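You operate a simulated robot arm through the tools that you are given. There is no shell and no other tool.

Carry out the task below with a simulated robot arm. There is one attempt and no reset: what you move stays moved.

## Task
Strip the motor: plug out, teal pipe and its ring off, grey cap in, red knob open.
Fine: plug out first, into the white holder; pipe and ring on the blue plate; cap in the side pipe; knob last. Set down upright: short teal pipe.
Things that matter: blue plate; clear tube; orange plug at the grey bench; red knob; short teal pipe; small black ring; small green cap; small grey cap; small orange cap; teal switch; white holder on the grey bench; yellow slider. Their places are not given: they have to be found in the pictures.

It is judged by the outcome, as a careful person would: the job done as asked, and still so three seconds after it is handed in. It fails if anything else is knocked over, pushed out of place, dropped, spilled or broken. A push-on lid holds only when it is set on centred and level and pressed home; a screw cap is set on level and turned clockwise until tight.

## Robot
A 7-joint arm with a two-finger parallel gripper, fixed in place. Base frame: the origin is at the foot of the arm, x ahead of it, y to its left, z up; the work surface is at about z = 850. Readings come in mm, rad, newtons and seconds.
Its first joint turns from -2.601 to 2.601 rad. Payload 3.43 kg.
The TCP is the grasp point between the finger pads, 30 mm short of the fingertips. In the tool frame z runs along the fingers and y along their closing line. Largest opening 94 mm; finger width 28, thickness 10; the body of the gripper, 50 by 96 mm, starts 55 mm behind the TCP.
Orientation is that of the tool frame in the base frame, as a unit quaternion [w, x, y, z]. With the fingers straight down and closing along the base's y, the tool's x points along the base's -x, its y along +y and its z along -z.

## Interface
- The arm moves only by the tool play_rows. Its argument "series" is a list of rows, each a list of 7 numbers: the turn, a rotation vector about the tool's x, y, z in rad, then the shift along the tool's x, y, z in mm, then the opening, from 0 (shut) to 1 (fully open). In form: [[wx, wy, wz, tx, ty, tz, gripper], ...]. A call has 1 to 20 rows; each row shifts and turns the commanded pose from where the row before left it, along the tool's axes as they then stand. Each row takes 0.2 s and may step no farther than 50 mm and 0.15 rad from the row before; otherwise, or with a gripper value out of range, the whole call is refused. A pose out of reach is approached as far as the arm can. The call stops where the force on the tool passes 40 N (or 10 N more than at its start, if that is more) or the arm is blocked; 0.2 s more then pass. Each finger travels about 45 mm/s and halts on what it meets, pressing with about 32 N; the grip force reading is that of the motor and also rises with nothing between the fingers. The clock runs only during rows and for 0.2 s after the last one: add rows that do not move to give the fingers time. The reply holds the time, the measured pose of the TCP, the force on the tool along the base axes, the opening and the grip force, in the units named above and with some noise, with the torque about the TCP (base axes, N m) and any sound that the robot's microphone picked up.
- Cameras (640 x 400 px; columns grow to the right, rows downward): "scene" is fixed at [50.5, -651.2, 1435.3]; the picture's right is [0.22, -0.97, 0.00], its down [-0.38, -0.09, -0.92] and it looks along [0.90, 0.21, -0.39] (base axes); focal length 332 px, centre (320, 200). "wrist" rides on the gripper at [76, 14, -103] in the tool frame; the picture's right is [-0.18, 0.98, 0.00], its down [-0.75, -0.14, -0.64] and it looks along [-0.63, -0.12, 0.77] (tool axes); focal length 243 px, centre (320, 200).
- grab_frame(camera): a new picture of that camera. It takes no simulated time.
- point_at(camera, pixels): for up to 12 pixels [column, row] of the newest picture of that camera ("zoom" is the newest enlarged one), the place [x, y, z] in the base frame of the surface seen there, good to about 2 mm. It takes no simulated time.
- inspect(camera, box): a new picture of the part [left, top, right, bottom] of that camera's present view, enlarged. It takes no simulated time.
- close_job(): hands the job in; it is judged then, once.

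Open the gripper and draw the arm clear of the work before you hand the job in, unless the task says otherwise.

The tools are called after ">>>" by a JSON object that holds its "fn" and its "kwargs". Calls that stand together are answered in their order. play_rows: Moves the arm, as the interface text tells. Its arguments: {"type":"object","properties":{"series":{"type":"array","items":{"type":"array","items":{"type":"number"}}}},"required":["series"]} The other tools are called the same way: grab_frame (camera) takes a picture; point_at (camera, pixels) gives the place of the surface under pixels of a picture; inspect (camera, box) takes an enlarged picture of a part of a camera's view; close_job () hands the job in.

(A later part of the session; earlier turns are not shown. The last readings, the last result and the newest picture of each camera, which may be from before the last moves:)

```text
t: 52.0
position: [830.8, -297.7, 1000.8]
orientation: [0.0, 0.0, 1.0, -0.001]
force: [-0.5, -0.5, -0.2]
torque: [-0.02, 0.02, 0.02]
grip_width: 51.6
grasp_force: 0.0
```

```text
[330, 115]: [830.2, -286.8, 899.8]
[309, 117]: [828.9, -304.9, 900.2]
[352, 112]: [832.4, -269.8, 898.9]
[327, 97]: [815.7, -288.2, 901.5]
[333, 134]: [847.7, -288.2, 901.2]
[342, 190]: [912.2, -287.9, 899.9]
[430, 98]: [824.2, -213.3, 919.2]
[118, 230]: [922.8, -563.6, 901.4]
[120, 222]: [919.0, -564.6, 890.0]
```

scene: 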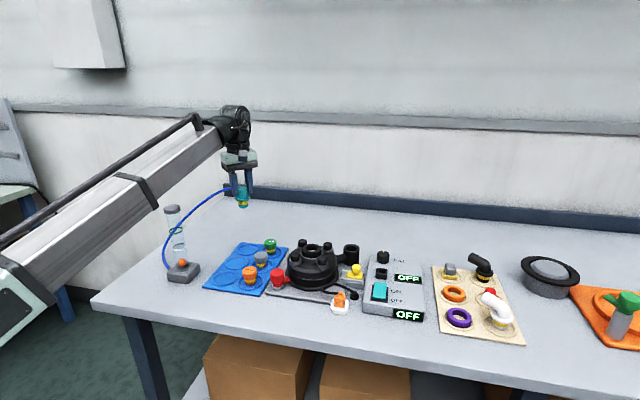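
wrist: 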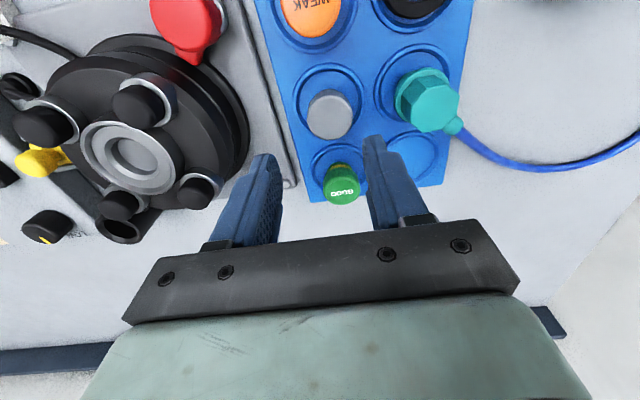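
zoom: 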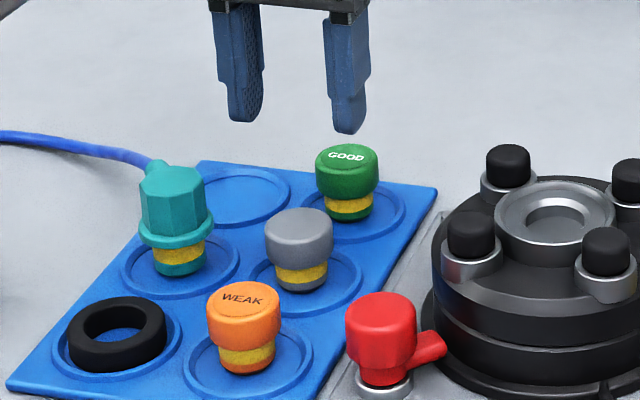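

The cap centre works out ≈ (832,-289), head z ≈ 884–902, ~35 mm wide. I correct by (+1.5,+8.7) and descend in two stages to TCP z ≈ 917.

>>> {"fn": "play_rows", "kwargs": {"series": [[0, 0, 0, -1.5, 8.7, 0, 0.6], [0, 0, 0, 0, 0, 25, 0.6], [0, 0, 0, 0, 0, 25, 0.6], [0, 0, 0, 0, 0, 0, 0.6]]}}

>>> {"fn": "inspect", "kwargs": {"camera": "wrist", "box": [200, 50, 440, 240]}}

>>> {"fn": "inspect", "kwargs": {"camera": "scene", "box": [220, 210, 310, 290]}}

```text
t: 53.0
position: [831.9, -288.8, 950.8]
orientation: [0.0, 0.0, 1.0, 0.0]
force: [0.2, -0.3, 0.5]
torque: [0.03, -0.02, -0.01]
grip_width: 56.3
grasp_force: 0.2
```

```text
2.11 times, centred on (320, 145) of wrist
```

zoom: 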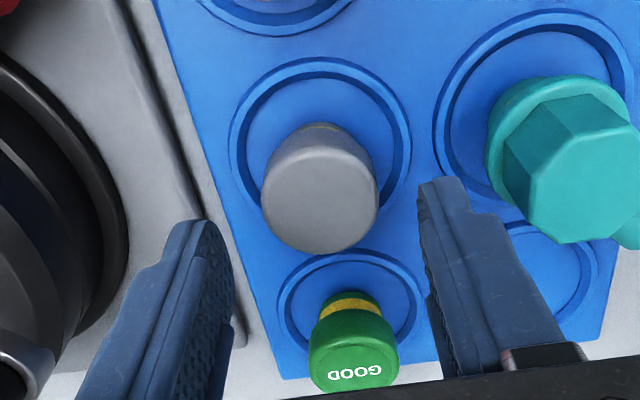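

```text
5.00 times, centred on (265, 250) of scene
```

zoom: 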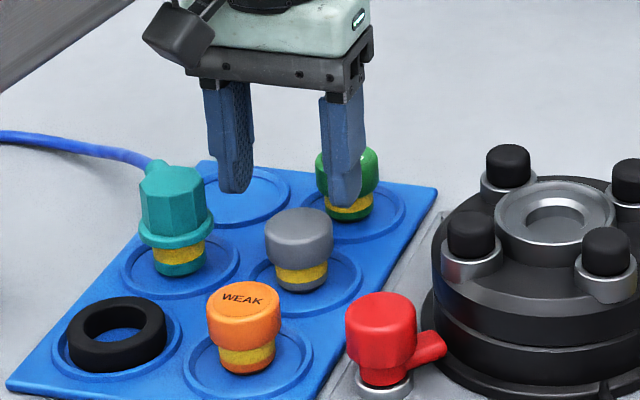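

The cap (zoom (320,195)) is centred between the fingertips. I descend to z ≈ 916 and close gently.

>>> {"fn": "play_rows", "kwargs": {"series": [[0, 0, 0, 0, 0, 15, 0.6], [0, 0, 0, 0, 0, 12, 0.6], [0, 0, 0, 0, 0, 7, 0.6], [0, 0, 0, 0, 0, 0, 0.5], [0, 0, 0, 0, 0, 0, 0.42], [0, 0, 0, 0, 0, 0, 0.3], [0, 0, 0, 0, 0, 0, 0], [0, 0, 0, 0, 0, 0, 0]]}}

>>> {"fn": "inspect", "kwargs": {"camera": "scene", "box": [220, 210, 310, 290]}}

>>> {"fn": "inspect", "kwargs": {"camera": "wrist", "box": [200, 50, 440, 240]}}

```text
t: 54.8
position: [831.2, -288.7, 917.1]
orientation: [0.0, 0.0, 1.0, 0.0]
force: [0.2, 0.2, -0.6]
torque: [0.02, 0.01, 0.01]
grip_width: 38.0
grasp_force: 32.4
```

```text
5.00 times, centred on (265, 250) of scene
```

zoom: 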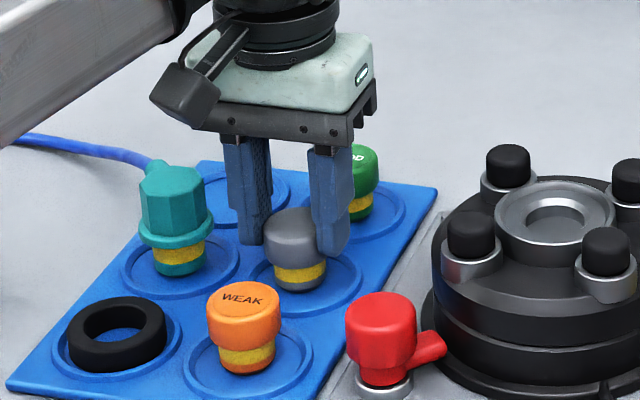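

```text
2.11 times, centred on (320, 145) of wrist
```

zoom: 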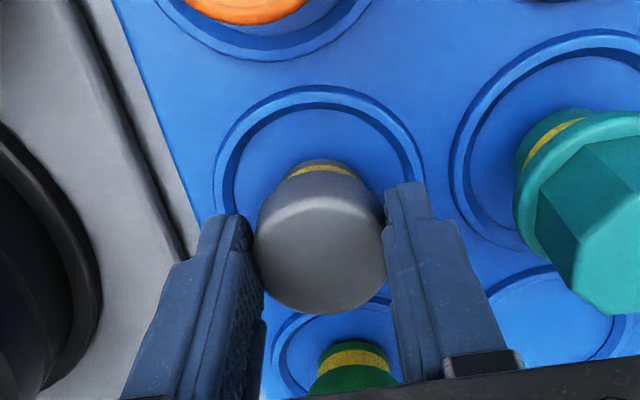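

The cap is held (38.0 mm). I lift it up to z ≈ 1020.

>>> {"fn": "play_rows", "kwargs": {"series": [[0, 0, 0, 0, 0, -5, 0], [0, 0, 0, 0, 0, -10, 0], [0, 0, 0, 0, 0, -25, 0], [0, 0, 0, 0, 0, -35, 0], [0, 0, 0, 0, 0, -30, 0], [0, 0, 0, 0, 0, 0, 0]]}}

>>> {"fn": "inspect", "kwargs": {"camera": "scene", "box": [220, 170, 310, 250]}}

```text
t: 56.2
position: [831.6, -289.8, 1022.7]
orientation: [0.0, 0.0, 1.0, 0.0]
force: [0.2, 0.5, 0.4]
torque: [-0.01, 0.03, 0.0]
grip_width: 38.0
grasp_force: 31.4
```

```text
5.00 times, centred on (265, 210) of scene
```

zoom: 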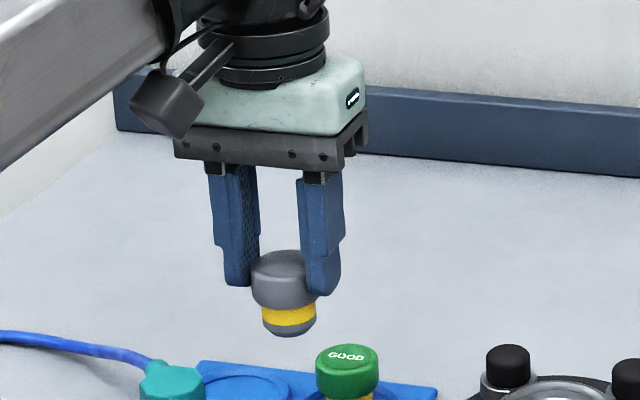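

I measure the held cap relative to the TCP: head (281,285), stem (290,325).

>>> {"fn": "point_at", "kwargs": {"camera": "zoom", "pixels": [[281, 258], [279, 275], [281, 295], [286, 315], [290, 334], [256, 285], [264, 320], [314, 320], [305, 318], [270, 303], [290, 305]]}}

>>> {"fn": "inspect", "kwargs": {"camera": "wrist", "box": [240, 80, 400, 210]}}

```text
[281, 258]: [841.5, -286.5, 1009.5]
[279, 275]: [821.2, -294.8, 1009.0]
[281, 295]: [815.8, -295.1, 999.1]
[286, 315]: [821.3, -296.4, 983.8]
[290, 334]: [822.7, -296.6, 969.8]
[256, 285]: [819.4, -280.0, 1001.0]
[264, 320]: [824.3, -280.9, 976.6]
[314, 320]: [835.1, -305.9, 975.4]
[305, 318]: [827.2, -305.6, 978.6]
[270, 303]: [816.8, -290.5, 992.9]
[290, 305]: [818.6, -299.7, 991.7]
```

```text
3.08 times, centred on (320, 145) of wrist
```

zoom: 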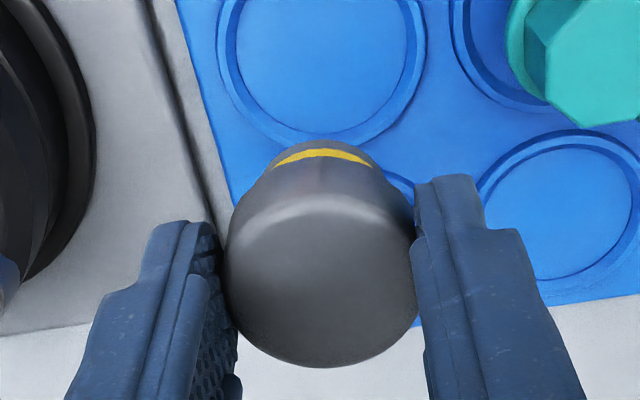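

Cap centre is within ~1 mm of the TCP; head underside at TCP−31, stem bottom at TCP−58. I raise to z ≈ 1050 and move to above the side pipe near (910,-548).

>>> {"fn": "play_rows", "kwargs": {"series": [[0, 0, 0, 0, 0, -28, 0], [0, 0, 0, -13.2, -43, 0, 0], [0, 0, 0, -13.2, -43, 0, 0], [0, 0, 0, -13.2, -43, 0, 0], [0, 0, 0, -13.2, -43, 0, 0], [0, 0, 0, -13.2, -43, 0, 0], [0, 0, 0, -13.2, -43, 0, 0], [0, 0, 0, 0, 0, 0, 0]]}}

>>> {"fn": "grab_frame", "kwargs": {"camera": "wrist"}}

>>> {"fn": "inspect", "kwargs": {"camera": "wrist", "box": [240, 40, 400, 170]}}

>>> {"fn": "inspect", "kwargs": {"camera": "scene", "box": [310, 190, 400, 280]}}

```text
t: 58.0
position: [909.9, -547.0, 1048.6]
orientation: [0.001, 0.0, 1.0, 0.0]
force: [-0.2, 0.2, -0.2]
torque: [0.0, 0.01, -0.04]
grip_width: 37.7
grasp_force: 32.1
```

```text
taken
```

wrist: 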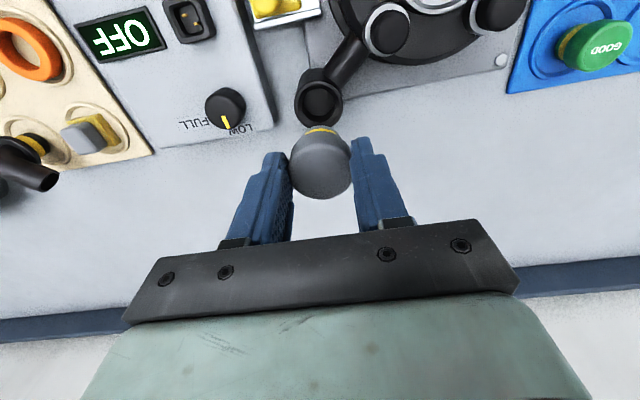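

```text
3.08 times, centred on (320, 105) of wrist
```

zoom: 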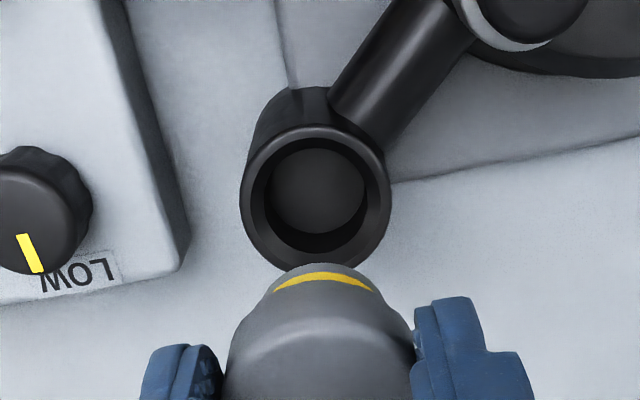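

```text
4.44 times, centred on (355, 235) of scene
```

zoom: 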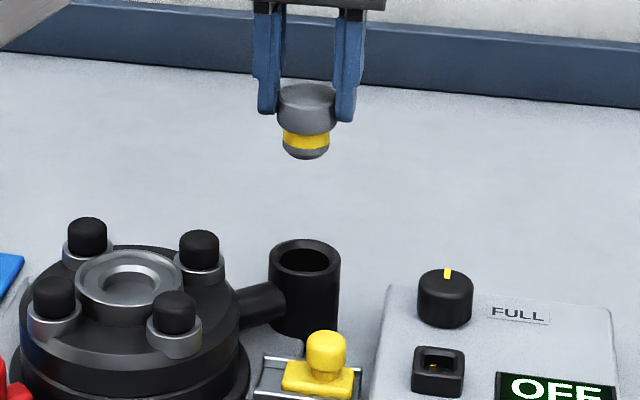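

The mouth shows in the wrist zoom at (316,195); geometry puts it near (911,-549). I measure rim points directly in both views.

>>> {"fn": "point_at", "kwargs": {"camera": "wrist", "pixels": [[297, 102], [341, 103], [319, 83], [319, 124], [319, 103], [300, 115], [337, 117]]}}

>>> {"fn": "point_at", "kwargs": {"camera": "zoom", "pixels": [[273, 258], [337, 258], [305, 243], [305, 274], [280, 262], [330, 262], [305, 262], [305, 156], [285, 145], [328, 148], [305, 120], [305, 278]]}}

```text
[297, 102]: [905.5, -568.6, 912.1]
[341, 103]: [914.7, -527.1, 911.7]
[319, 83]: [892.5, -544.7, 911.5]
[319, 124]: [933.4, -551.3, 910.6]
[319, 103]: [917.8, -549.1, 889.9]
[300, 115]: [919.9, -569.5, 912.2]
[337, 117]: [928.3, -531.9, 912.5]
```

```text
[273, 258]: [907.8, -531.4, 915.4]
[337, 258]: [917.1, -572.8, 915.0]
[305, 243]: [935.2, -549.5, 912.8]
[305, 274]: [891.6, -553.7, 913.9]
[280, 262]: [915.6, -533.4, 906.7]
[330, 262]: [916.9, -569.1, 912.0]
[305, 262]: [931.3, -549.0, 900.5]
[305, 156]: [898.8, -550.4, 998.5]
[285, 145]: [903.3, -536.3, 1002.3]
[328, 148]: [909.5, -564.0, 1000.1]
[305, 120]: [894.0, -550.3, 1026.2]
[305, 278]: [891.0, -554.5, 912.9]
```

Mouth centre ≈ (913,-549), rim z 912; relative to the held cap it is ~+1.5 mm in x and ~-1.7 mm in y. I correct and descend to TCP z ≈ 976 (stem just above the rim), then compare again.

>>> {"fn": "play_rows", "kwargs": {"series": [[0, 0, 0, -1.5, -1.7, 0, 0], [0, 0, 0, 0, 0, 25, 0], [0, 0, 0, 0, 0, 25, 0], [0, 0, 0, 0, 0, 22, 0], [0, 0, 0, 0, 0, 0, 0]]}}

>>> {"fn": "inspect", "kwargs": {"camera": "wrist", "box": [240, 70, 400, 210]}}

>>> {"fn": "inspect", "kwargs": {"camera": "scene", "box": [325, 210, 395, 280]}}

```text
t: 59.2
position: [911.9, -549.2, 978.1]
orientation: [0.0, 0.0, 1.0, 0.0]
force: [-0.3, 0.5, -0.8]
torque: [-0.03, 0.02, 0.0]
grip_width: 37.9
grasp_force: 31.8
```

```text
2.86 times, centred on (320, 140) of wrist
```

zoom: 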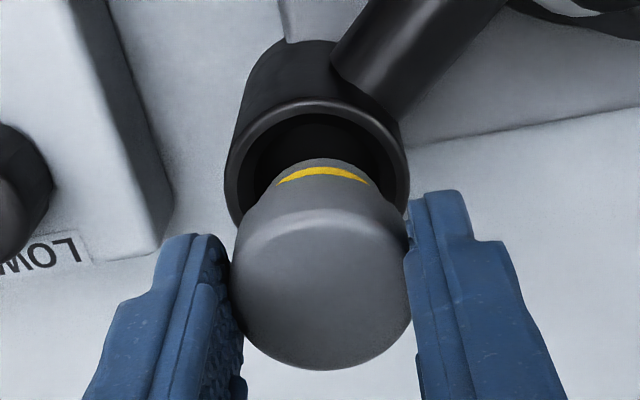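

```text
5.71 times, centred on (360, 245) of scene
```

zoom: 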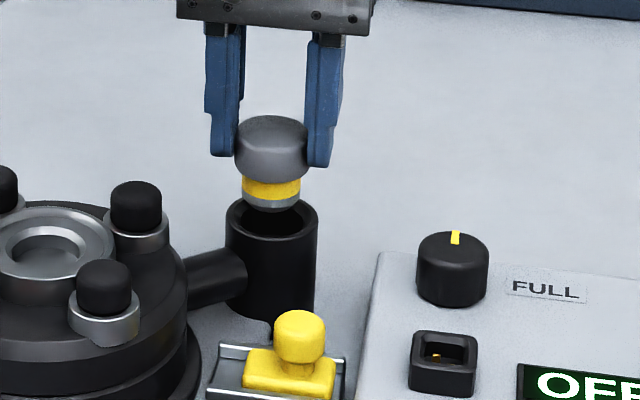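

Columns agree (stem 271, mouth 271 in the scene zoom). I check depth (x) by measuring stem front and rim points here.

>>> {"fn": "point_at", "kwargs": {"camera": "zoom", "pixels": [[271, 205], [271, 190], [245, 198], [299, 198], [271, 165], [238, 150], [271, 236], [271, 240], [230, 215], [314, 215]]}}

```text
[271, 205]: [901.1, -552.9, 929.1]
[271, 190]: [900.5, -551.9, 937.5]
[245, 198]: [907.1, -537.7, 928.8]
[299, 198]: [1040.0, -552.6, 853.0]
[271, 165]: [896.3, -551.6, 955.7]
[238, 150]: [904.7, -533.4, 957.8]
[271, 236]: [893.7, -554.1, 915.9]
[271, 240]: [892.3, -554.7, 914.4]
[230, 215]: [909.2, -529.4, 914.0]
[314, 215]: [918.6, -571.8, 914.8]
```

Stem (≈ 914) and mouth (≈ 913.5) line up in x too. I lower slowly into the bore, watching the force.

>>> {"fn": "play_rows", "kwargs": {"series": [[0, 0, 0, 0, 0, 5, 0], [0, 0, 0, 0, 0, 3, 0], [0, 0, 0, 0, 0, 3, 0], [0, 0, 0, 0, 0, 3, 0], [0, 0, 0, 0, 0, 3, 0], [0, 0, 0, 0, 0, 0, 0]]}}

>>> {"fn": "inspect", "kwargs": {"camera": "scene", "box": [325, 210, 395, 280]}}

```text
t: 60.6
position: [912.6, -549.2, 961.4]
orientation: [0.0, 0.0, 1.0, 0.001]
force: [0.3, -0.5, -0.6]
torque: [-0.02, -0.04, -0.02]
grip_width: 37.7
grasp_force: 31.6
```

```text
5.71 times, centred on (360, 245) of scene
```

zoom: 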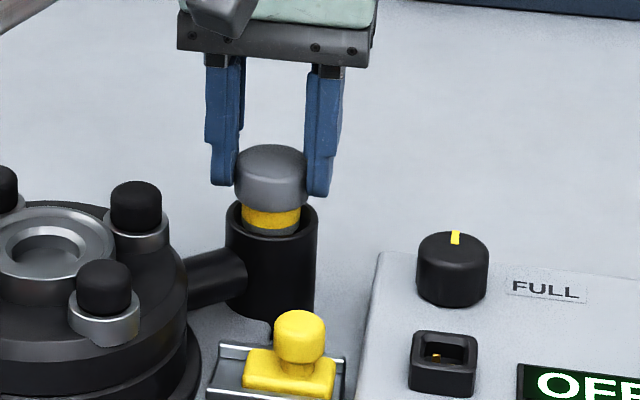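

The stem tip is entering the mouth without load. I continue down in 2–3 mm steps.

>>> {"fn": "play_rows", "kwargs": {"series": [[0, 0, 0, 0, 0, 3, 0], [0, 0, 0, 0, 0, 2.5, 0], [0, 0, 0, 0, 0, 2.5, 0], [0, 0, 0, 0, 0, 2, 0], [0, 0, 0, 0, 0, 0, 0]]}}

>>> {"fn": "inspect", "kwargs": {"camera": "scene", "box": [325, 210, 395, 280]}}

```text
t: 61.8
position: [912.7, -549.6, 950.0]
orientation: [0.0, 0.0, 1.0, 0.0]
force: [0.2, -0.1, -0.5]
torque: [-0.01, 0.0, 0.02]
grip_width: 37.9
grasp_force: 32.2
```

```text
5.71 times, centred on (360, 245) of scene
```

zoom: 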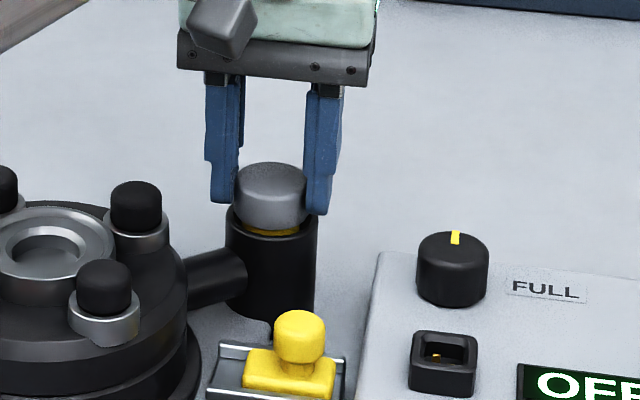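

Only a sliver of the yellow band remains visible. I push on down in 1.5 mm steps to seat it.

>>> {"fn": "play_rows", "kwargs": {"series": [[0, 0, 0, 0, 0, 2, 0], [0, 0, 0, 0, 0, 1.5, 0], [0, 0, 0, 0, 0, 1.5, 0], [0, 0, 0, 0, 0, 1, 0], [0, 0, 0, 0, 0, 0, 0]]}}

>>> {"fn": "inspect", "kwargs": {"camera": "scene", "box": [325, 210, 395, 280]}}

```text
t: 63.0
position: [910.9, -548.5, 946.0]
orientation: [0.0, 0.0, 1.0, -0.002]
force: [3.2, -1.7, 28.3]
torque: [0.13, -0.28, 0.01]
grip_width: 37.9
grasp_force: 32.0
```

```text
5.71 times, centred on (360, 245) of scene
```

zoom: 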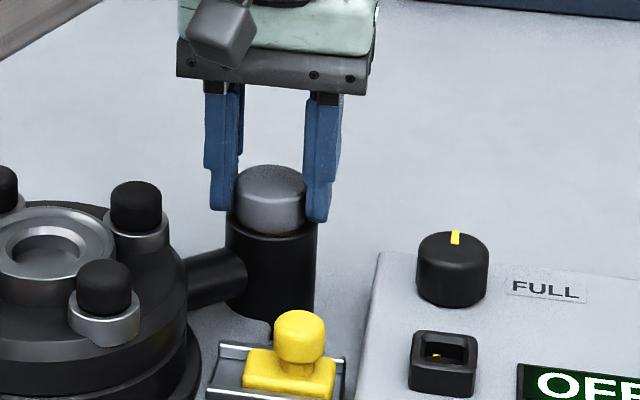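

28 N contact at z 946. I zoom on the joint to see whether the head sits on the rim.

>>> {"fn": "inspect", "kwargs": {"camera": "scene", "box": [340, 232, 370, 262]}}

>>> {"fn": "inspect", "kwargs": {"camera": "wrist", "box": [270, 90, 370, 200]}}

```text
13.33 times, centred on (355, 247) of scene
```

zoom: 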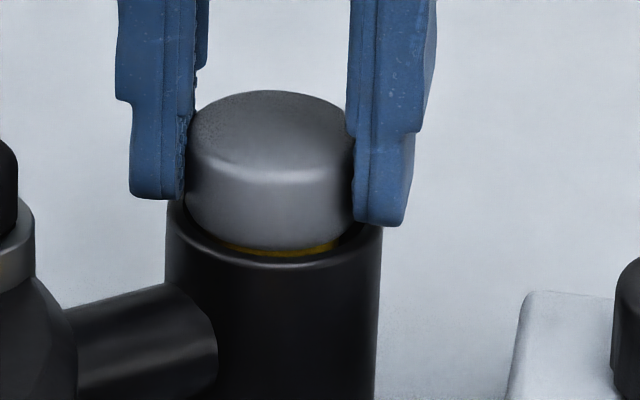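

```text
3.64 times, centred on (320, 145) of wrist
```

zoom: 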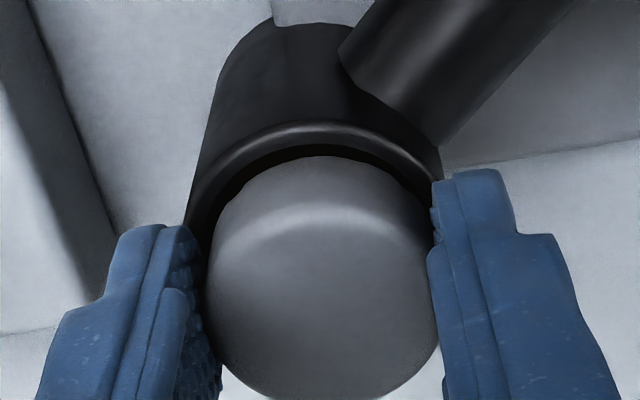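

A thin yellow sliver still shows, so it is not quite home; the cap is also ~0.9 mm toward +y. I nudge -0.6 mm in y and press a little further.

>>> {"fn": "play_rows", "kwargs": {"series": [[0, 0, 0, 0, -0.6, 0.5, 0], [0, 0, 0, 0, 0, 0.7, 0], [0, 0, 0, 0, 0, 0.7, 0], [0, 0, 0, 0, 0, 0, 0]]}}

>>> {"fn": "inspect", "kwargs": {"camera": "scene", "box": [340, 232, 370, 262]}}

```text
t: 64.0
position: [912.2, -549.3, 942.5]
orientation: [0.0, 0.001, 1.0, 0.0]
force: [3.4, -1.1, 20.5]
torque: [0.01, -0.27, -0.05]
grip_width: 37.9
grasp_force: 31.7
```

```text
13.33 times, centred on (355, 247) of scene
```

zoom: 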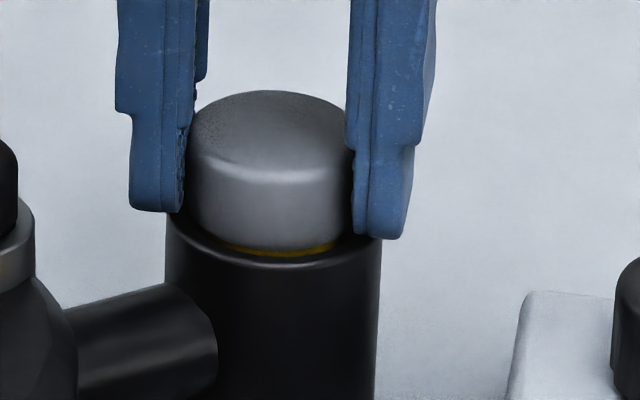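

The fingers slid down the head while the cap stayed. I open, rise, close the fingers and press on the cap's top from above instead.

>>> {"fn": "play_rows", "kwargs": {"series": [[0, 0, 0, 0, 0, -1, 0], [0, 0, 0, 0, 0, 0, 0.5], [0, 0, 0, 0, 0, 0, 0.55], [0, 0, 0, 0, 0, -20, 0.55], [0, 0, 0, 0, 0, -22, 0.55], [0, 0, 0, 0, 0, 0, 0], [0, 0, 0, 0, 0, 0, 0], [0, 0, 0, 0, 0, 0, 0]]}}

>>> {"fn": "inspect", "kwargs": {"camera": "scene", "box": [325, 215, 385, 275]}}

>>> {"fn": "inspect", "kwargs": {"camera": "wrist", "box": [250, 60, 390, 200]}}

```text
t: 65.8
position: [911.4, -551.4, 985.5]
orientation: [0.0, 0.001, 1.0, -0.001]
force: [-0.6, -1.3, 0.3]
torque: [-0.01, 0.01, -0.02]
grip_width: 0.0
grasp_force: 15.7
```

```text
6.67 times, centred on (355, 245) of scene
```

zoom: 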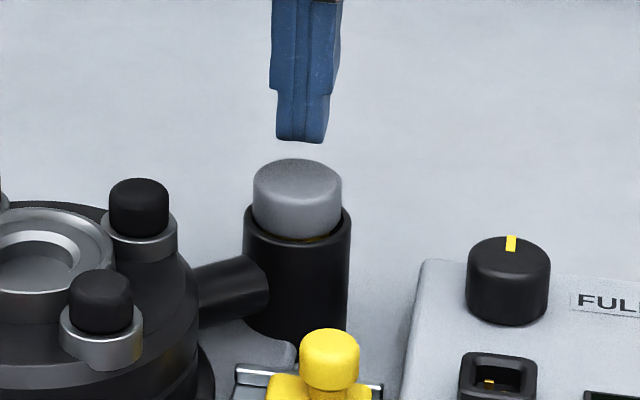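

```text
2.86 times, centred on (320, 130) of wrist
```

zoom: 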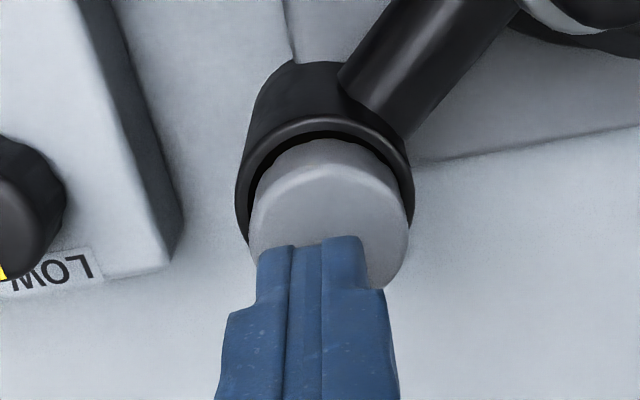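

The cap sits centred and level in the mouth. I press on its top centre with closed fingertips, creeping down until the force rises.

>>> {"fn": "play_rows", "kwargs": {"series": [[0, 0, 0, -0.5, 1, 15, 0], [0, 0, 0, 0, 0, 6, 0], [0, 0, 0, 0, 0, 3, 0], [0, 0, 0, 0, 0, 2, 0], [0, 0, 0, 0, 0, 0, 0]]}}

>>> {"fn": "inspect", "kwargs": {"camera": "scene", "box": [325, 215, 385, 275]}}

```text
t: 67.0
position: [914.1, -548.9, 961.6]
orientation: [0.002, 0.001, 1.0, -0.001]
force: [3.2, -1.9, 26.9]
torque: [-0.04, -0.11, -0.01]
grip_width: 0.2
grasp_force: 31.6
```

```text
6.67 times, centred on (355, 245) of scene
```

zoom: 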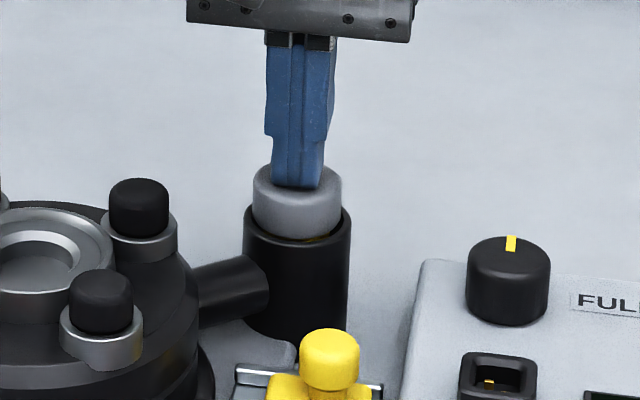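

27 N with the tip at 931.6. I press further up to the limit in 0.7 mm steps.

>>> {"fn": "play_rows", "kwargs": {"series": [[0, 0, 0, 0, 0, 0.7, 0], [0, 0, 0, 0, 0, 0.7, 0], [0, 0, 0, 0, 0, 0.7, 0], [0, 0, 0, 0, 0, 0.7, 0], [0, 0, 0, 0, 0, 0.7, 0], [0, 0, 0, 0, 0, 0, 0]]}}

>>> {"fn": "inspect", "kwargs": {"camera": "scene", "box": [340, 232, 370, 262]}}

```text
t: 67.5
position: [913.1, -549.5, 960.7]
orientation: [0.002, 0.001, 1.0, -0.001]
force: [-2.2, 2.6, 11.0]
torque: [0.07, 0.12, -0.01]
grip_width: 0.0
grasp_force: 32.2
stopped in row 2: the force on the tool passed its limit at 42 N (the readings are from after the stop); the commanded pose is now the measured one
```

```text
13.33 times, centred on (355, 247) of scene
```

zoom: 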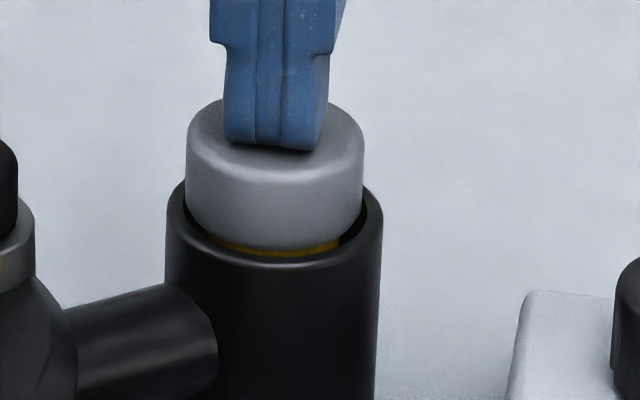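

The press reached 42 N and the cap did not move further. I lift off and measure rim versus head underside to judge whether it has bottomed out.

>>> {"fn": "play_rows", "kwargs": {"series": [[0, 0, 0, 0, 0, -10, 0], [0, 0, 0, 0, 0, -30, 0], [0, 0, 0, 50, 0, 0, 0], [0, 0, 0, 30, 0, 0, 0.3], [0, 0, 0, 0, 0, 0, 0.55]]}}

>>> {"fn": "inspect", "kwargs": {"camera": "scene", "box": [340, 232, 370, 262]}}

>>> {"fn": "point_at", "kwargs": {"camera": "zoom", "pixels": [[275, 120], [275, 180], [275, 235], [275, 252], [275, 262], [175, 210], [375, 215], [240, 250], [330, 246], [190, 200], [360, 200], [275, 100]]}}

>>> {"fn": "grab_frame", "kwargs": {"camera": "wrist"}}

```text
t: 68.8
position: [832.7, -549.6, 1000.2]
orientation: [0.002, 0.0, 1.0, -0.001]
force: [0.0, 0.4, -0.7]
torque: [0.02, -0.01, -0.02]
grip_width: 49.0
grasp_force: 0.0
```

```text
13.33 times, centred on (355, 247) of scene
```

zoom: 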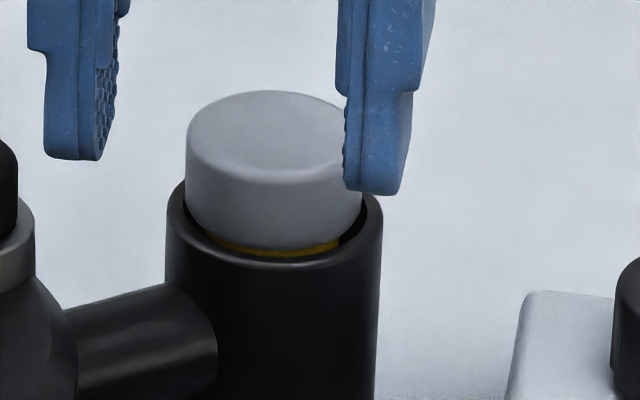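

```text
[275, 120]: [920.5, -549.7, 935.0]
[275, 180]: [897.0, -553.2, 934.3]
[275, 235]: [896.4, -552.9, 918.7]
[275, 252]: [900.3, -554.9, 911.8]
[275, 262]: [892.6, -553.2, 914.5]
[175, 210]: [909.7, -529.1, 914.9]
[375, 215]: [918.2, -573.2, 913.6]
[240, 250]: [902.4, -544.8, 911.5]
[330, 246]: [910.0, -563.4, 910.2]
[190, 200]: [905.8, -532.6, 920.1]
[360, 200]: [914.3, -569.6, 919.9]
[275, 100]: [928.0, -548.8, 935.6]
```

```text
taken
```

wrist: 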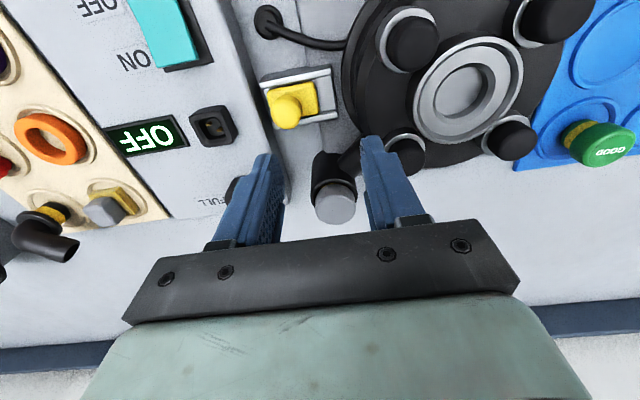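

The head underside is ~2 mm above the rim, and stem length vs bore depth says the stem has bottomed. The yellow band may be thread tape, so I'll grip the head again and try turning it clockwise: first back over it with the hand pre-turned counterclockwise.

>>> {"fn": "play_rows", "kwargs": {"series": [[0, 0, 0, -40, 0, 0, 0.55], [0, 0, 0, -40, 0, 0, 0.55], [0, 0, -0.15, 0, 0, 0, 0.55], [0, 0, -0.15, 0, 0, 0, 0.55], [0, 0, -0.15, 0, 0, 0, 0.55], [0, 0, -0.15, 0, 0, 0, 0.55], [0, 0, -0.15, 0, 0, 0, 0.55], [0, 0, 0, 0, 0, 20, 0.55], [0, 0, 0, 0, 0, 20, 0.55], [0, 0, 0, 0, 0, 0, 0.55]]}}

>>> {"fn": "inspect", "kwargs": {"camera": "scene", "box": [325, 205, 395, 275]}}

>>> {"fn": "grab_frame", "kwargs": {"camera": "wrist"}}

```text
t: 71.0
position: [913.7, -549.8, 960.5]
orientation: [0.001, -0.367, 0.93, -0.001]
force: [0.4, 0.4, 0.2]
torque: [-0.02, -0.01, 0.0]
grip_width: 52.0
grasp_force: 0.1
```

```text
5.71 times, centred on (360, 240) of scene
```

zoom: 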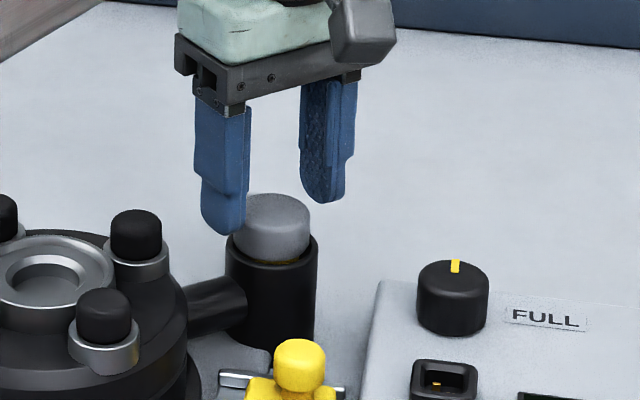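

```text
taken
```

wrist: 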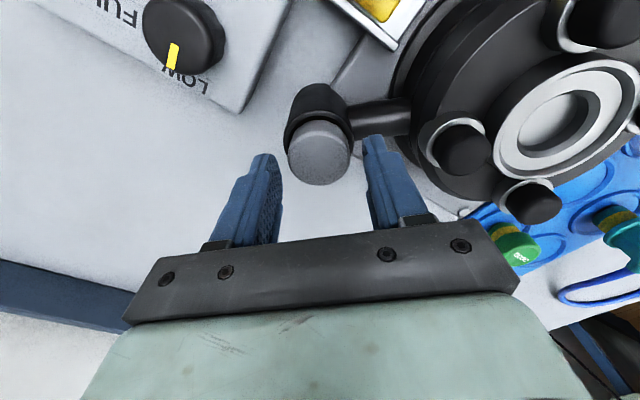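

The fingers straddle the cap diagonally. I lower 12 mm, close, and read the forces.

>>> {"fn": "play_rows", "kwargs": {"series": [[0, 0, 0, 0, 0, 7, 0.55], [0, 0, 0, 0, 0, 5, 0.55], [0, 0, 0, 0, 0, 0, 0.4], [0, 0, 0, 0, 0, 0, 0.2], [0, 0, 0, 0, 0, 0, 0], [0, 0, 0, 0, 0, 0, 0]]}}

```text
t: 72.3
position: [914.0, -550.1, 947.6]
orientation: [0.002, -0.366, 0.931, -0.002]
force: [6.4, -6.2, -0.7]
torque: [-0.27, -0.25, -0.05]
grip_width: 37.9
grasp_force: 32.3
```

Held, with ~9 N side load along the closing line. I shift -1.8 mm along it and turn clockwise 0.3 rad while watching torque.

>>> {"fn": "play_rows", "kwargs": {"series": [[0, 0, 0, 0, -1.8, 0, 0], [0, 0, 0, 0, 0, 0.5, 0], [0, 0, 0.08, 0, 0, 0, 0], [0, 0, 0.08, 0, 0, 0, 0], [0, 0, 0.08, 0, 0, 0, 0], [0, 0, 0.08, 0, 0, 0, 0], [0, 0, 0, 0, 0, 0, 0]]}}

>>> {"fn": "inspect", "kwargs": {"camera": "scene", "box": [340, 232, 370, 262]}}

```text
t: 74.0
position: [915.6, -550.3, 947.3]
orientation: [0.001, -0.212, 0.977, -0.001]
force: [-9.3, 7.9, 1.0]
torque: [0.43, 0.5, 0.47]
grip_width: 37.6
grasp_force: 32.1
```

```text
13.33 times, centred on (355, 247) of scene
```

zoom: 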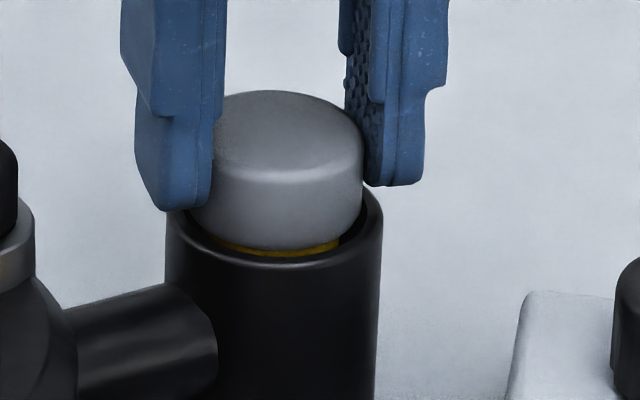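

There's a resisting torque of 0.47 N·m. I correct the side load by +1 mm and continue clockwise, watching whether the torque builds.

>>> {"fn": "play_rows", "kwargs": {"series": [[0, 0, 0, 0, 1.0, 0, 0], [0, 0, 0.08, 0, 0, 0, 0], [0, 0, 0.08, 0, 0, 0, 0], [0, 0, 0.08, 0, 0, 0, 0], [0, 0, 0, 0, 0, 0, 0]]}}

>>> {"fn": "inspect", "kwargs": {"camera": "scene", "box": [340, 232, 370, 262]}}

```text
t: 75.2
position: [913.9, -550.8, 947.7]
orientation: [0.002, -0.094, 0.996, -0.001]
force: [-4.0, 7.2, -0.2]
torque: [0.25, 0.12, 0.4]
grip_width: 38.0
grasp_force: 32.3
```

```text
13.33 times, centred on (355, 247) of scene
```

zoom: 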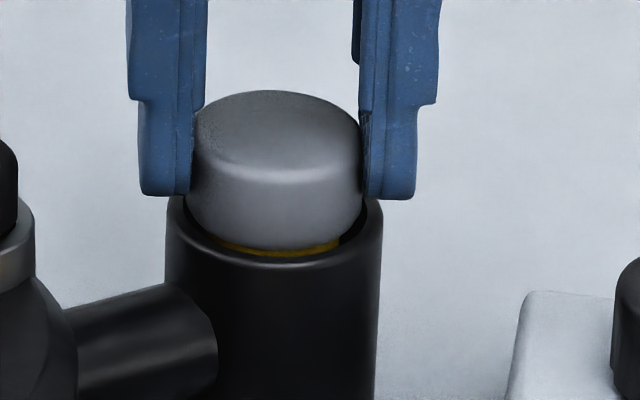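

Torque stays ~0.4 N·m, so the cap is firmly held rather than loose. I do a gentle 1 mm tug to confirm it resists.

>>> {"fn": "play_rows", "kwargs": {"series": [[0, 0, 0, 0, 0, -0.6, 0], [0, 0, 0, 0, 0, -0.6, 0], [0, 0, 0, 0, 0, 0, 0]]}}

>>> {"fn": "inspect", "kwargs": {"camera": "scene", "box": [340, 232, 370, 262]}}

```text
t: 76.0
position: [914.5, -550.2, 949.2]
orientation: [0.003, -0.095, 0.995, -0.002]
force: [-0.4, -0.2, -0.6]
torque: [0.0, 0.0, -0.01]
grip_width: 38.2
grasp_force: 32.1
```

```text
13.33 times, centred on (355, 247) of scene
```

zoom: 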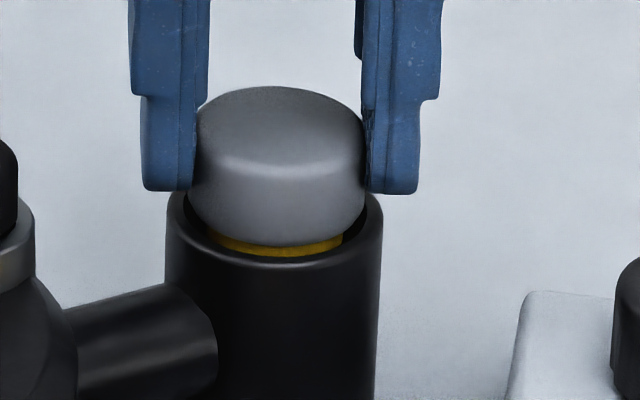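

The cap lifted freely, so it was not latched. Comparing edges (head front x ≈ 896.4 vs rim front ≈ 892.6, where concentric would differ by 2.5 mm), the cap sat ~1.7 mm too far in +x and probably caught on a step. I shift -1.7 mm in x and press down again.

>>> {"fn": "play_rows", "kwargs": {"series": [[0, 0, 0, 0, 0, -4, 0], [0, 0, 0, 1.67, 0.32, 0, 0], [0, 0, 0, 0, 0, 2, 0], [0, 0, 0, 0, 0, 2, 0], [0, 0, 0, 0, 0, 1, 0], [0, 0, 0, 0, 0, 1, 0], [0, 0, 0, 0, 0, 0, 0]]}}

>>> {"fn": "inspect", "kwargs": {"camera": "scene", "box": [340, 232, 370, 262]}}

```text
t: 77.5
position: [911.9, -549.6, 948.5]
orientation: [0.002, -0.094, 0.996, -0.002]
force: [0.5, 0.3, 20.3]
torque: [0.04, -0.01, 0.03]
grip_width: 37.8
grasp_force: 32.2
```

```text
13.33 times, centred on (355, 247) of scene
```

zoom: 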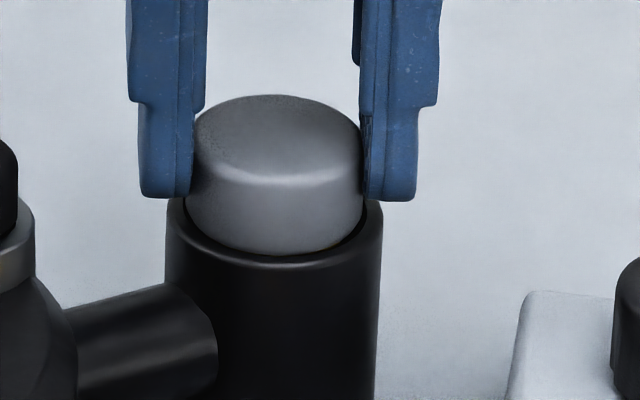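

The yellow band is now hidden, side forces are nil, 20 N downward. I press a bit more with the grip, then look.

>>> {"fn": "play_rows", "kwargs": {"series": [[0, 0, 0, 0, 0, 0.6, 0], [0, 0, 0, 0, 0, 0.6, 0], [0, 0, 0, 0, 0, 0, 0]]}}

>>> {"fn": "inspect", "kwargs": {"camera": "scene", "box": [340, 232, 370, 262]}}

>>> {"fn": "inspect", "kwargs": {"camera": "wrist", "box": [270, 90, 370, 200]}}

```text
t: 78.3
position: [912.5, -549.7, 946.9]
orientation: [0.002, -0.094, 0.996, -0.002]
force: [5.2, 0.4, 29.2]
torque: [0.09, -0.21, -0.01]
grip_width: 37.9
grasp_force: 31.5
```

```text
13.33 times, centred on (355, 247) of scene
```

zoom: 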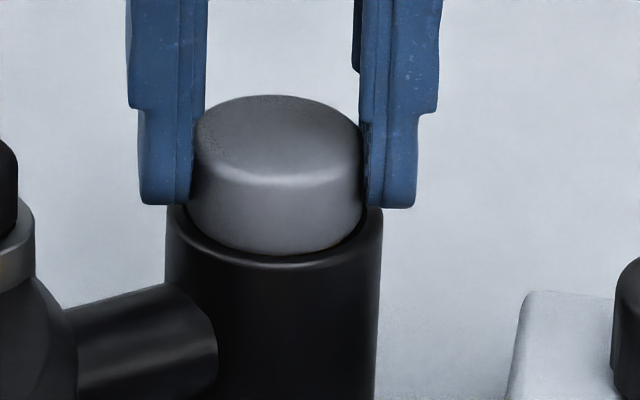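

```text
3.64 times, centred on (320, 145) of wrist
```

zoom: 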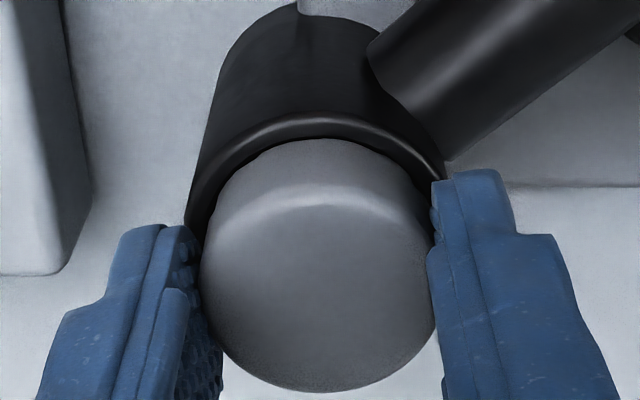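

Now the head sits right at the rim. I release, go up, close the fingers, and press the cap top firmly from above again.

>>> {"fn": "play_rows", "kwargs": {"series": [[0, 0, 0, 0, 0, 0, 0.5], [0, 0, 0, 0, 0, 0, 0.55], [0, 0, 0, 0, 0, -20, 0.55], [0, 0, 0, 0, 0, -22, 0.55], [0, 0, 0, 0, 0, 0, 0], [0, 0, 0, 0, 0, 0, 0], [0, 0, 0, 0, 0, 0, 0]]}}

>>> {"fn": "inspect", "kwargs": {"camera": "scene", "box": [340, 222, 370, 262]}}

>>> {"fn": "point_at", "kwargs": {"camera": "zoom", "pixels": [[320, 210], [320, 250], [320, 290], [320, 297], [235, 255], [405, 260], [250, 245], [392, 245], [320, 190]]}}

```text
t: 80.0
position: [912.5, -549.6, 987.7]
orientation: [0.001, -0.095, 0.995, -0.002]
force: [-0.4, 0.0, 0.3]
torque: [-0.02, 0.0, -0.02]
grip_width: 0.0
grasp_force: 16.1
```

```text
10.00 times, centred on (355, 242) of scene
```

zoom: 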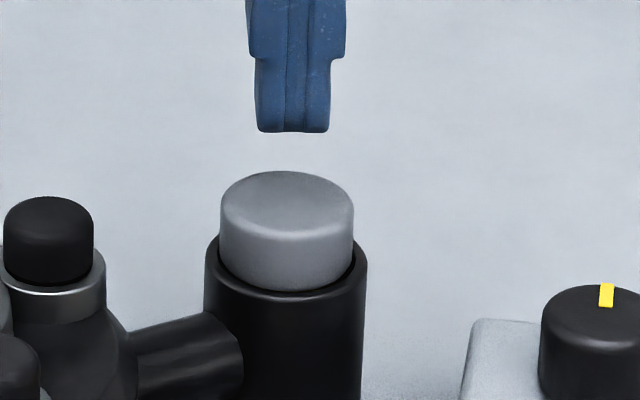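

```text
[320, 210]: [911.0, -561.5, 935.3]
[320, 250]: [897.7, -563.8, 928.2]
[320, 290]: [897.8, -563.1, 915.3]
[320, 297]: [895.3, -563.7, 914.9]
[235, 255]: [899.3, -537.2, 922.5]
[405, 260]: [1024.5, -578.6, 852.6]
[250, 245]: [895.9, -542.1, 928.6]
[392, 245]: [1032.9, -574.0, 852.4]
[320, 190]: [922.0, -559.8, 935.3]
```

The head underside (z 915.3) now meets the rim (914.9). I press down on the top centre up to the force limit.

>>> {"fn": "play_rows", "kwargs": {"series": [[0, 0, 0, 0, 0, 15, 0], [0, 0, 0, 0, 0, 8, 0], [0, 0, 0, 0, 0, 3, 0], [0, 0, 0, 0, 0, 1, 0], [0, 0, 0, 0, 0, 1, 0], [0, 0, 0, 0, 0, 1, 0], [0, 0, 0, 0, 0, 0, 0]]}}

>>> {"fn": "inspect", "kwargs": {"camera": "scene", "box": [340, 222, 370, 262]}}

```text
t: 81.5
position: [911.9, -550.3, 961.9]
orientation: [0.004, -0.094, 0.996, -0.003]
force: [4.5, -2.3, 30.7]
torque: [-0.09, -0.11, -0.02]
grip_width: 0.1
grasp_force: 32.0
```

```text
10.00 times, centred on (355, 242) of scene
```

zoom: 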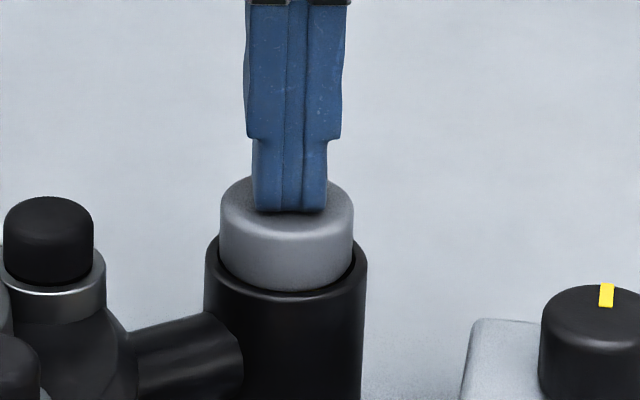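

30.7 N; I increase the push a little further to be sure it is home.

>>> {"fn": "play_rows", "kwargs": {"series": [[0, 0, 0, 0, 0, 0.5, 0], [0, 0, 0, 0, 0, 0, 0]]}}

>>> {"fn": "play_rows", "kwargs": {"series": [[0, 0, 0, 0, 0, 0.5, 0], [0, 0, 0, 0, 0, 0.6, 0], [0, 0, 0, 0, 0, 0, 0]]}}

>>> {"fn": "inspect", "kwargs": {"camera": "scene", "box": [340, 222, 370, 262]}}

```text
t: 82.1
position: [913.2, -550.5, 960.9]
orientation: [0.003, -0.095, 0.995, -0.002]
force: [-1.9, 3.0, 11.1]
torque: [0.09, 0.16, -0.02]
grip_width: 0.0
grasp_force: 31.8
stopped in row 2: the force on the tool passed its limit at 43 N (the readings are from after the stop); the commanded pose is now the measured one
```

```text
t: 82.9
position: [914.0, -549.2, 961.5]
orientation: [0.004, -0.095, 0.995, -0.003]
force: [-2.2, 2.6, 32.3]
torque: [0.05, 0.22, -0.01]
grip_width: 0.0
grasp_force: 31.9
```

```text
10.00 times, centred on (355, 242) of scene
```

zoom: 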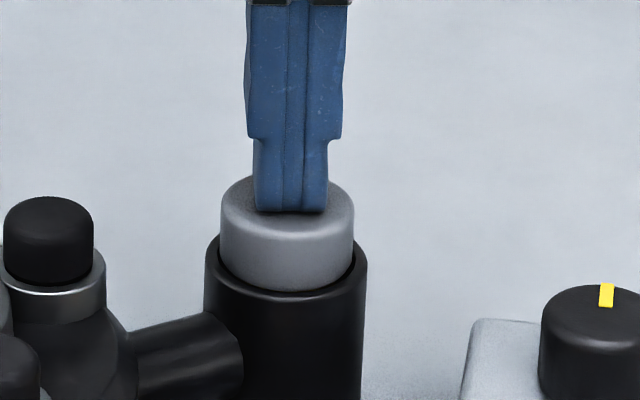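

Pressed to 43 N. Now I verify it holds: lift, open, regrip the head at the zero-side-load position, and tug lightly.

>>> {"fn": "play_rows", "kwargs": {"series": [[0, 0, 0, 0, 0, -10, 0], [0, 0, 0, 0, 0, -16, 0.3], [0, 0, 0, 1.3, 0, 0, 0.55], [0, 0, 0, 0, 0, 0, 0.55], [0, 0, 0, 0, 0, 20, 0.55], [0, 0, 0, 0, 0, 17, 0.55], [0, 0, 0, 0, 0, 0, 0.55]]}}

>>> {"fn": "play_rows", "kwargs": {"series": [[0, 0, 0, 0, 0, 0, 0.4], [0, 0, 0, 0, 0, 0, 0.2], [0, 0, 0, 0, 0, 0, 0], [0, 0, 0, 0, 0, 0, 0]]}}

```text
t: 84.5
position: [910.9, -551.0, 948.3]
orientation: [0.004, -0.095, 0.996, -0.003]
force: [-0.2, 0.4, -1.4]
torque: [0.04, 0.0, -0.03]
grip_width: 51.3
grasp_force: 0.1
```

```text
t: 85.5
position: [913.1, -549.1, 948.3]
orientation: [0.002, -0.095, 0.995, -0.001]
force: [-1.6, 3.9, -2.0]
torque: [0.19, 0.06, -0.01]
grip_width: 37.9
grasp_force: 32.0
```

Gripped with little side load. I tug up 1 mm and read the force.

>>> {"fn": "play_rows", "kwargs": {"series": [[0, 0, 0, 0, 0.5, -0.5, 0], [0, 0, 0, 0, 0, -0.5, 0], [0, 0, 0, 0, 0, 0, 0]]}}

>>> {"fn": "inspect", "kwargs": {"camera": "scene", "box": [340, 222, 370, 262]}}

```text
t: 86.3
position: [912.3, -549.4, 950.5]
orientation: [0.003, -0.096, 0.995, -0.002]
force: [-0.2, 0.9, -0.6]
torque: [-0.01, 0.04, -0.01]
grip_width: 38.0
grasp_force: 31.9
```

```text
10.00 times, centred on (355, 242) of scene
```

zoom: 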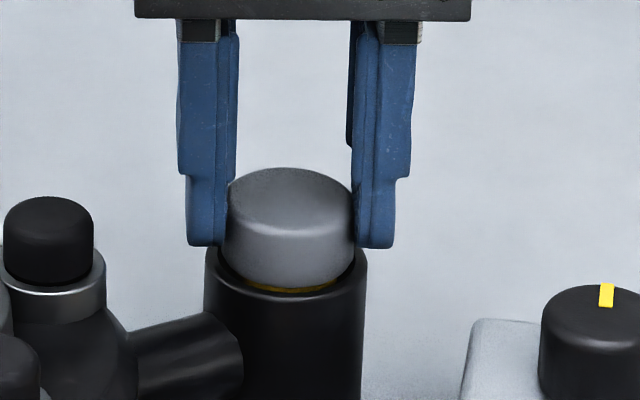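

It lifts freely again, so pressing alone doesn't lock it; like the teal pipe it likely needs a clockwise turn while seated. I raise slightly, wind the hand counterclockwise 0.6 rad with the cap, then seat it with light pressure.

>>> {"fn": "play_rows", "kwargs": {"series": [[0, 0, 0, 0, 0, -3, 0], [0, 0, -0.12, 0, 0, 0, 0], [0, 0, -0.12, 0, 0, 0, 0], [0, 0, -0.12, 0, 0, 0, 0], [0, 0, -0.12, 0, 0, 0, 0], [0, 0, -0.12, 0, 0, 0, 0], [0, 0, 0, 0, 0, 0, 0]]}}

>>> {"fn": "inspect", "kwargs": {"camera": "scene", "box": [340, 222, 370, 262]}}

>>> {"fn": "inspect", "kwargs": {"camera": "wrist", "box": [250, 70, 390, 200]}}

```text
t: 87.9
position: [913.2, -549.9, 951.9]
orientation: [0.002, -0.386, 0.923, -0.003]
force: [0.4, 0.8, -1.5]
torque: [0.0, -0.09, -0.03]
grip_width: 37.9
grasp_force: 31.8
```

```text
10.00 times, centred on (355, 242) of scene
```

zoom: 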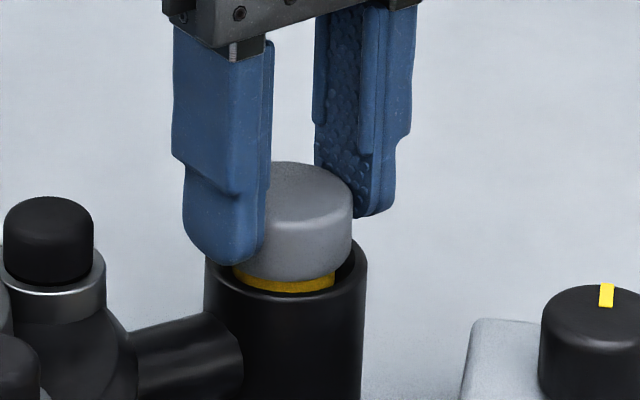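

```text
3.08 times, centred on (320, 135) of wrist
```

zoom: 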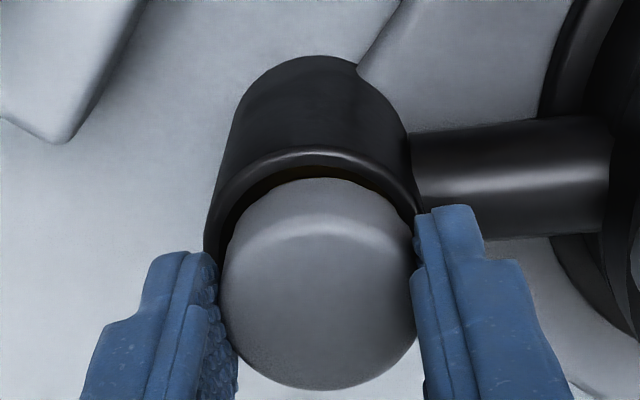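

Ready, cap 3 mm up in the bore and centred. I lower to light contact.

>>> {"fn": "play_rows", "kwargs": {"series": [[0, 0, 0, 0, 0, 2, 0], [0, 0, 0, 0, 0, 1, 0], [0, 0, 0, 0, 0, 1, 0], [0, 0, 0, 0, 0, 0, 0]]}}

```text
t: 88.9
position: [912.4, -549.0, 948.3]
orientation: [0.001, -0.385, 0.923, -0.003]
force: [3.2, -1.9, 13.0]
torque: [0.12, -0.02, -0.02]
grip_width: 37.9
grasp_force: 32.0
```

13 N of seating force. I turn clockwise 0.6 rad in small steps, watching torque and height.

>>> {"fn": "play_rows", "kwargs": {"series": [[0, 0, 0.1, 0, 0, 0, 0], [0, 0, 0.1, 0, 0, 0, 0], [0, 0, 0.1, 0, 0, 0, 0], [0, 0, 0.1, 0, 0, 0, 0], [0, 0, 0.1, 0, 0, 0, 0], [0, 0, 0.1, 0, 0, 0, 0], [0, 0, 0, 0, 0, 0, 0]]}}

>>> {"fn": "inspect", "kwargs": {"camera": "scene", "box": [340, 222, 370, 262]}}

```text
t: 90.5
position: [913.7, -549.8, 946.8]
orientation: [0.001, -0.093, 0.996, -0.002]
force: [-1.0, 0.5, -2.1]
torque: [0.15, 0.19, -0.02]
grip_width: 38.2
grasp_force: 31.5
```

```text
10.00 times, centred on (355, 242) of scene
```

zoom: 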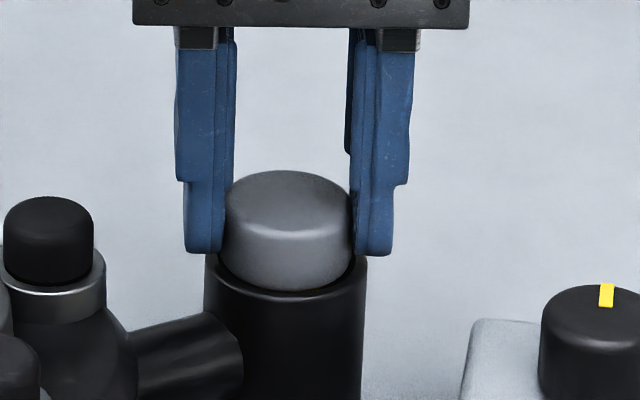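

The seating force dropped from 13 to -2 N while turning: the cap is being drawn in like a thread. I continue clockwise with a slight downward follow.

>>> {"fn": "play_rows", "kwargs": {"series": [[0, 0, 0.1, 0, 0, 0.3, 0], [0, 0, 0.1, 0, 0, 0.3, 0], [0, 0, 0.1, 0, 0, 0.2, 0], [0, 0, 0.1, 0, 0, 0.2, 0], [0, 0, 0.1, 0, 0, 0, 0], [0, 0, 0.1, 0, 0, 0, 0], [0, 0, 0, 0, 0, 0, 0]]}}

>>> {"fn": "inspect", "kwargs": {"camera": "scene", "box": [340, 222, 370, 262]}}

```text
t: 92.1
position: [913.0, -549.8, 946.8]
orientation: [0.004, 0.205, 0.979, 0.0]
force: [0.1, 8.6, 2.2]
torque: [0.49, 0.0, 0.55]
grip_width: 37.6
grasp_force: 32.2
```

```text
10.00 times, centred on (355, 242) of scene
```

zoom: 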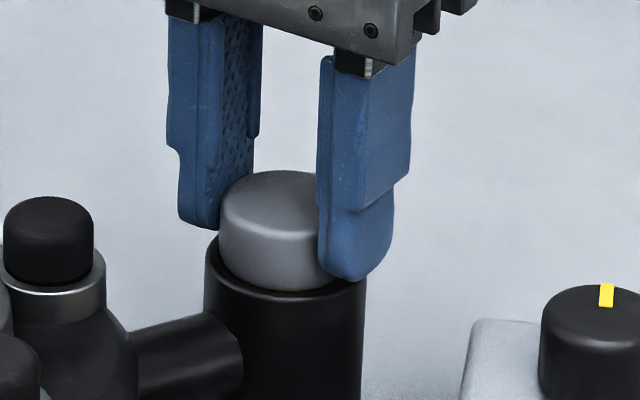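

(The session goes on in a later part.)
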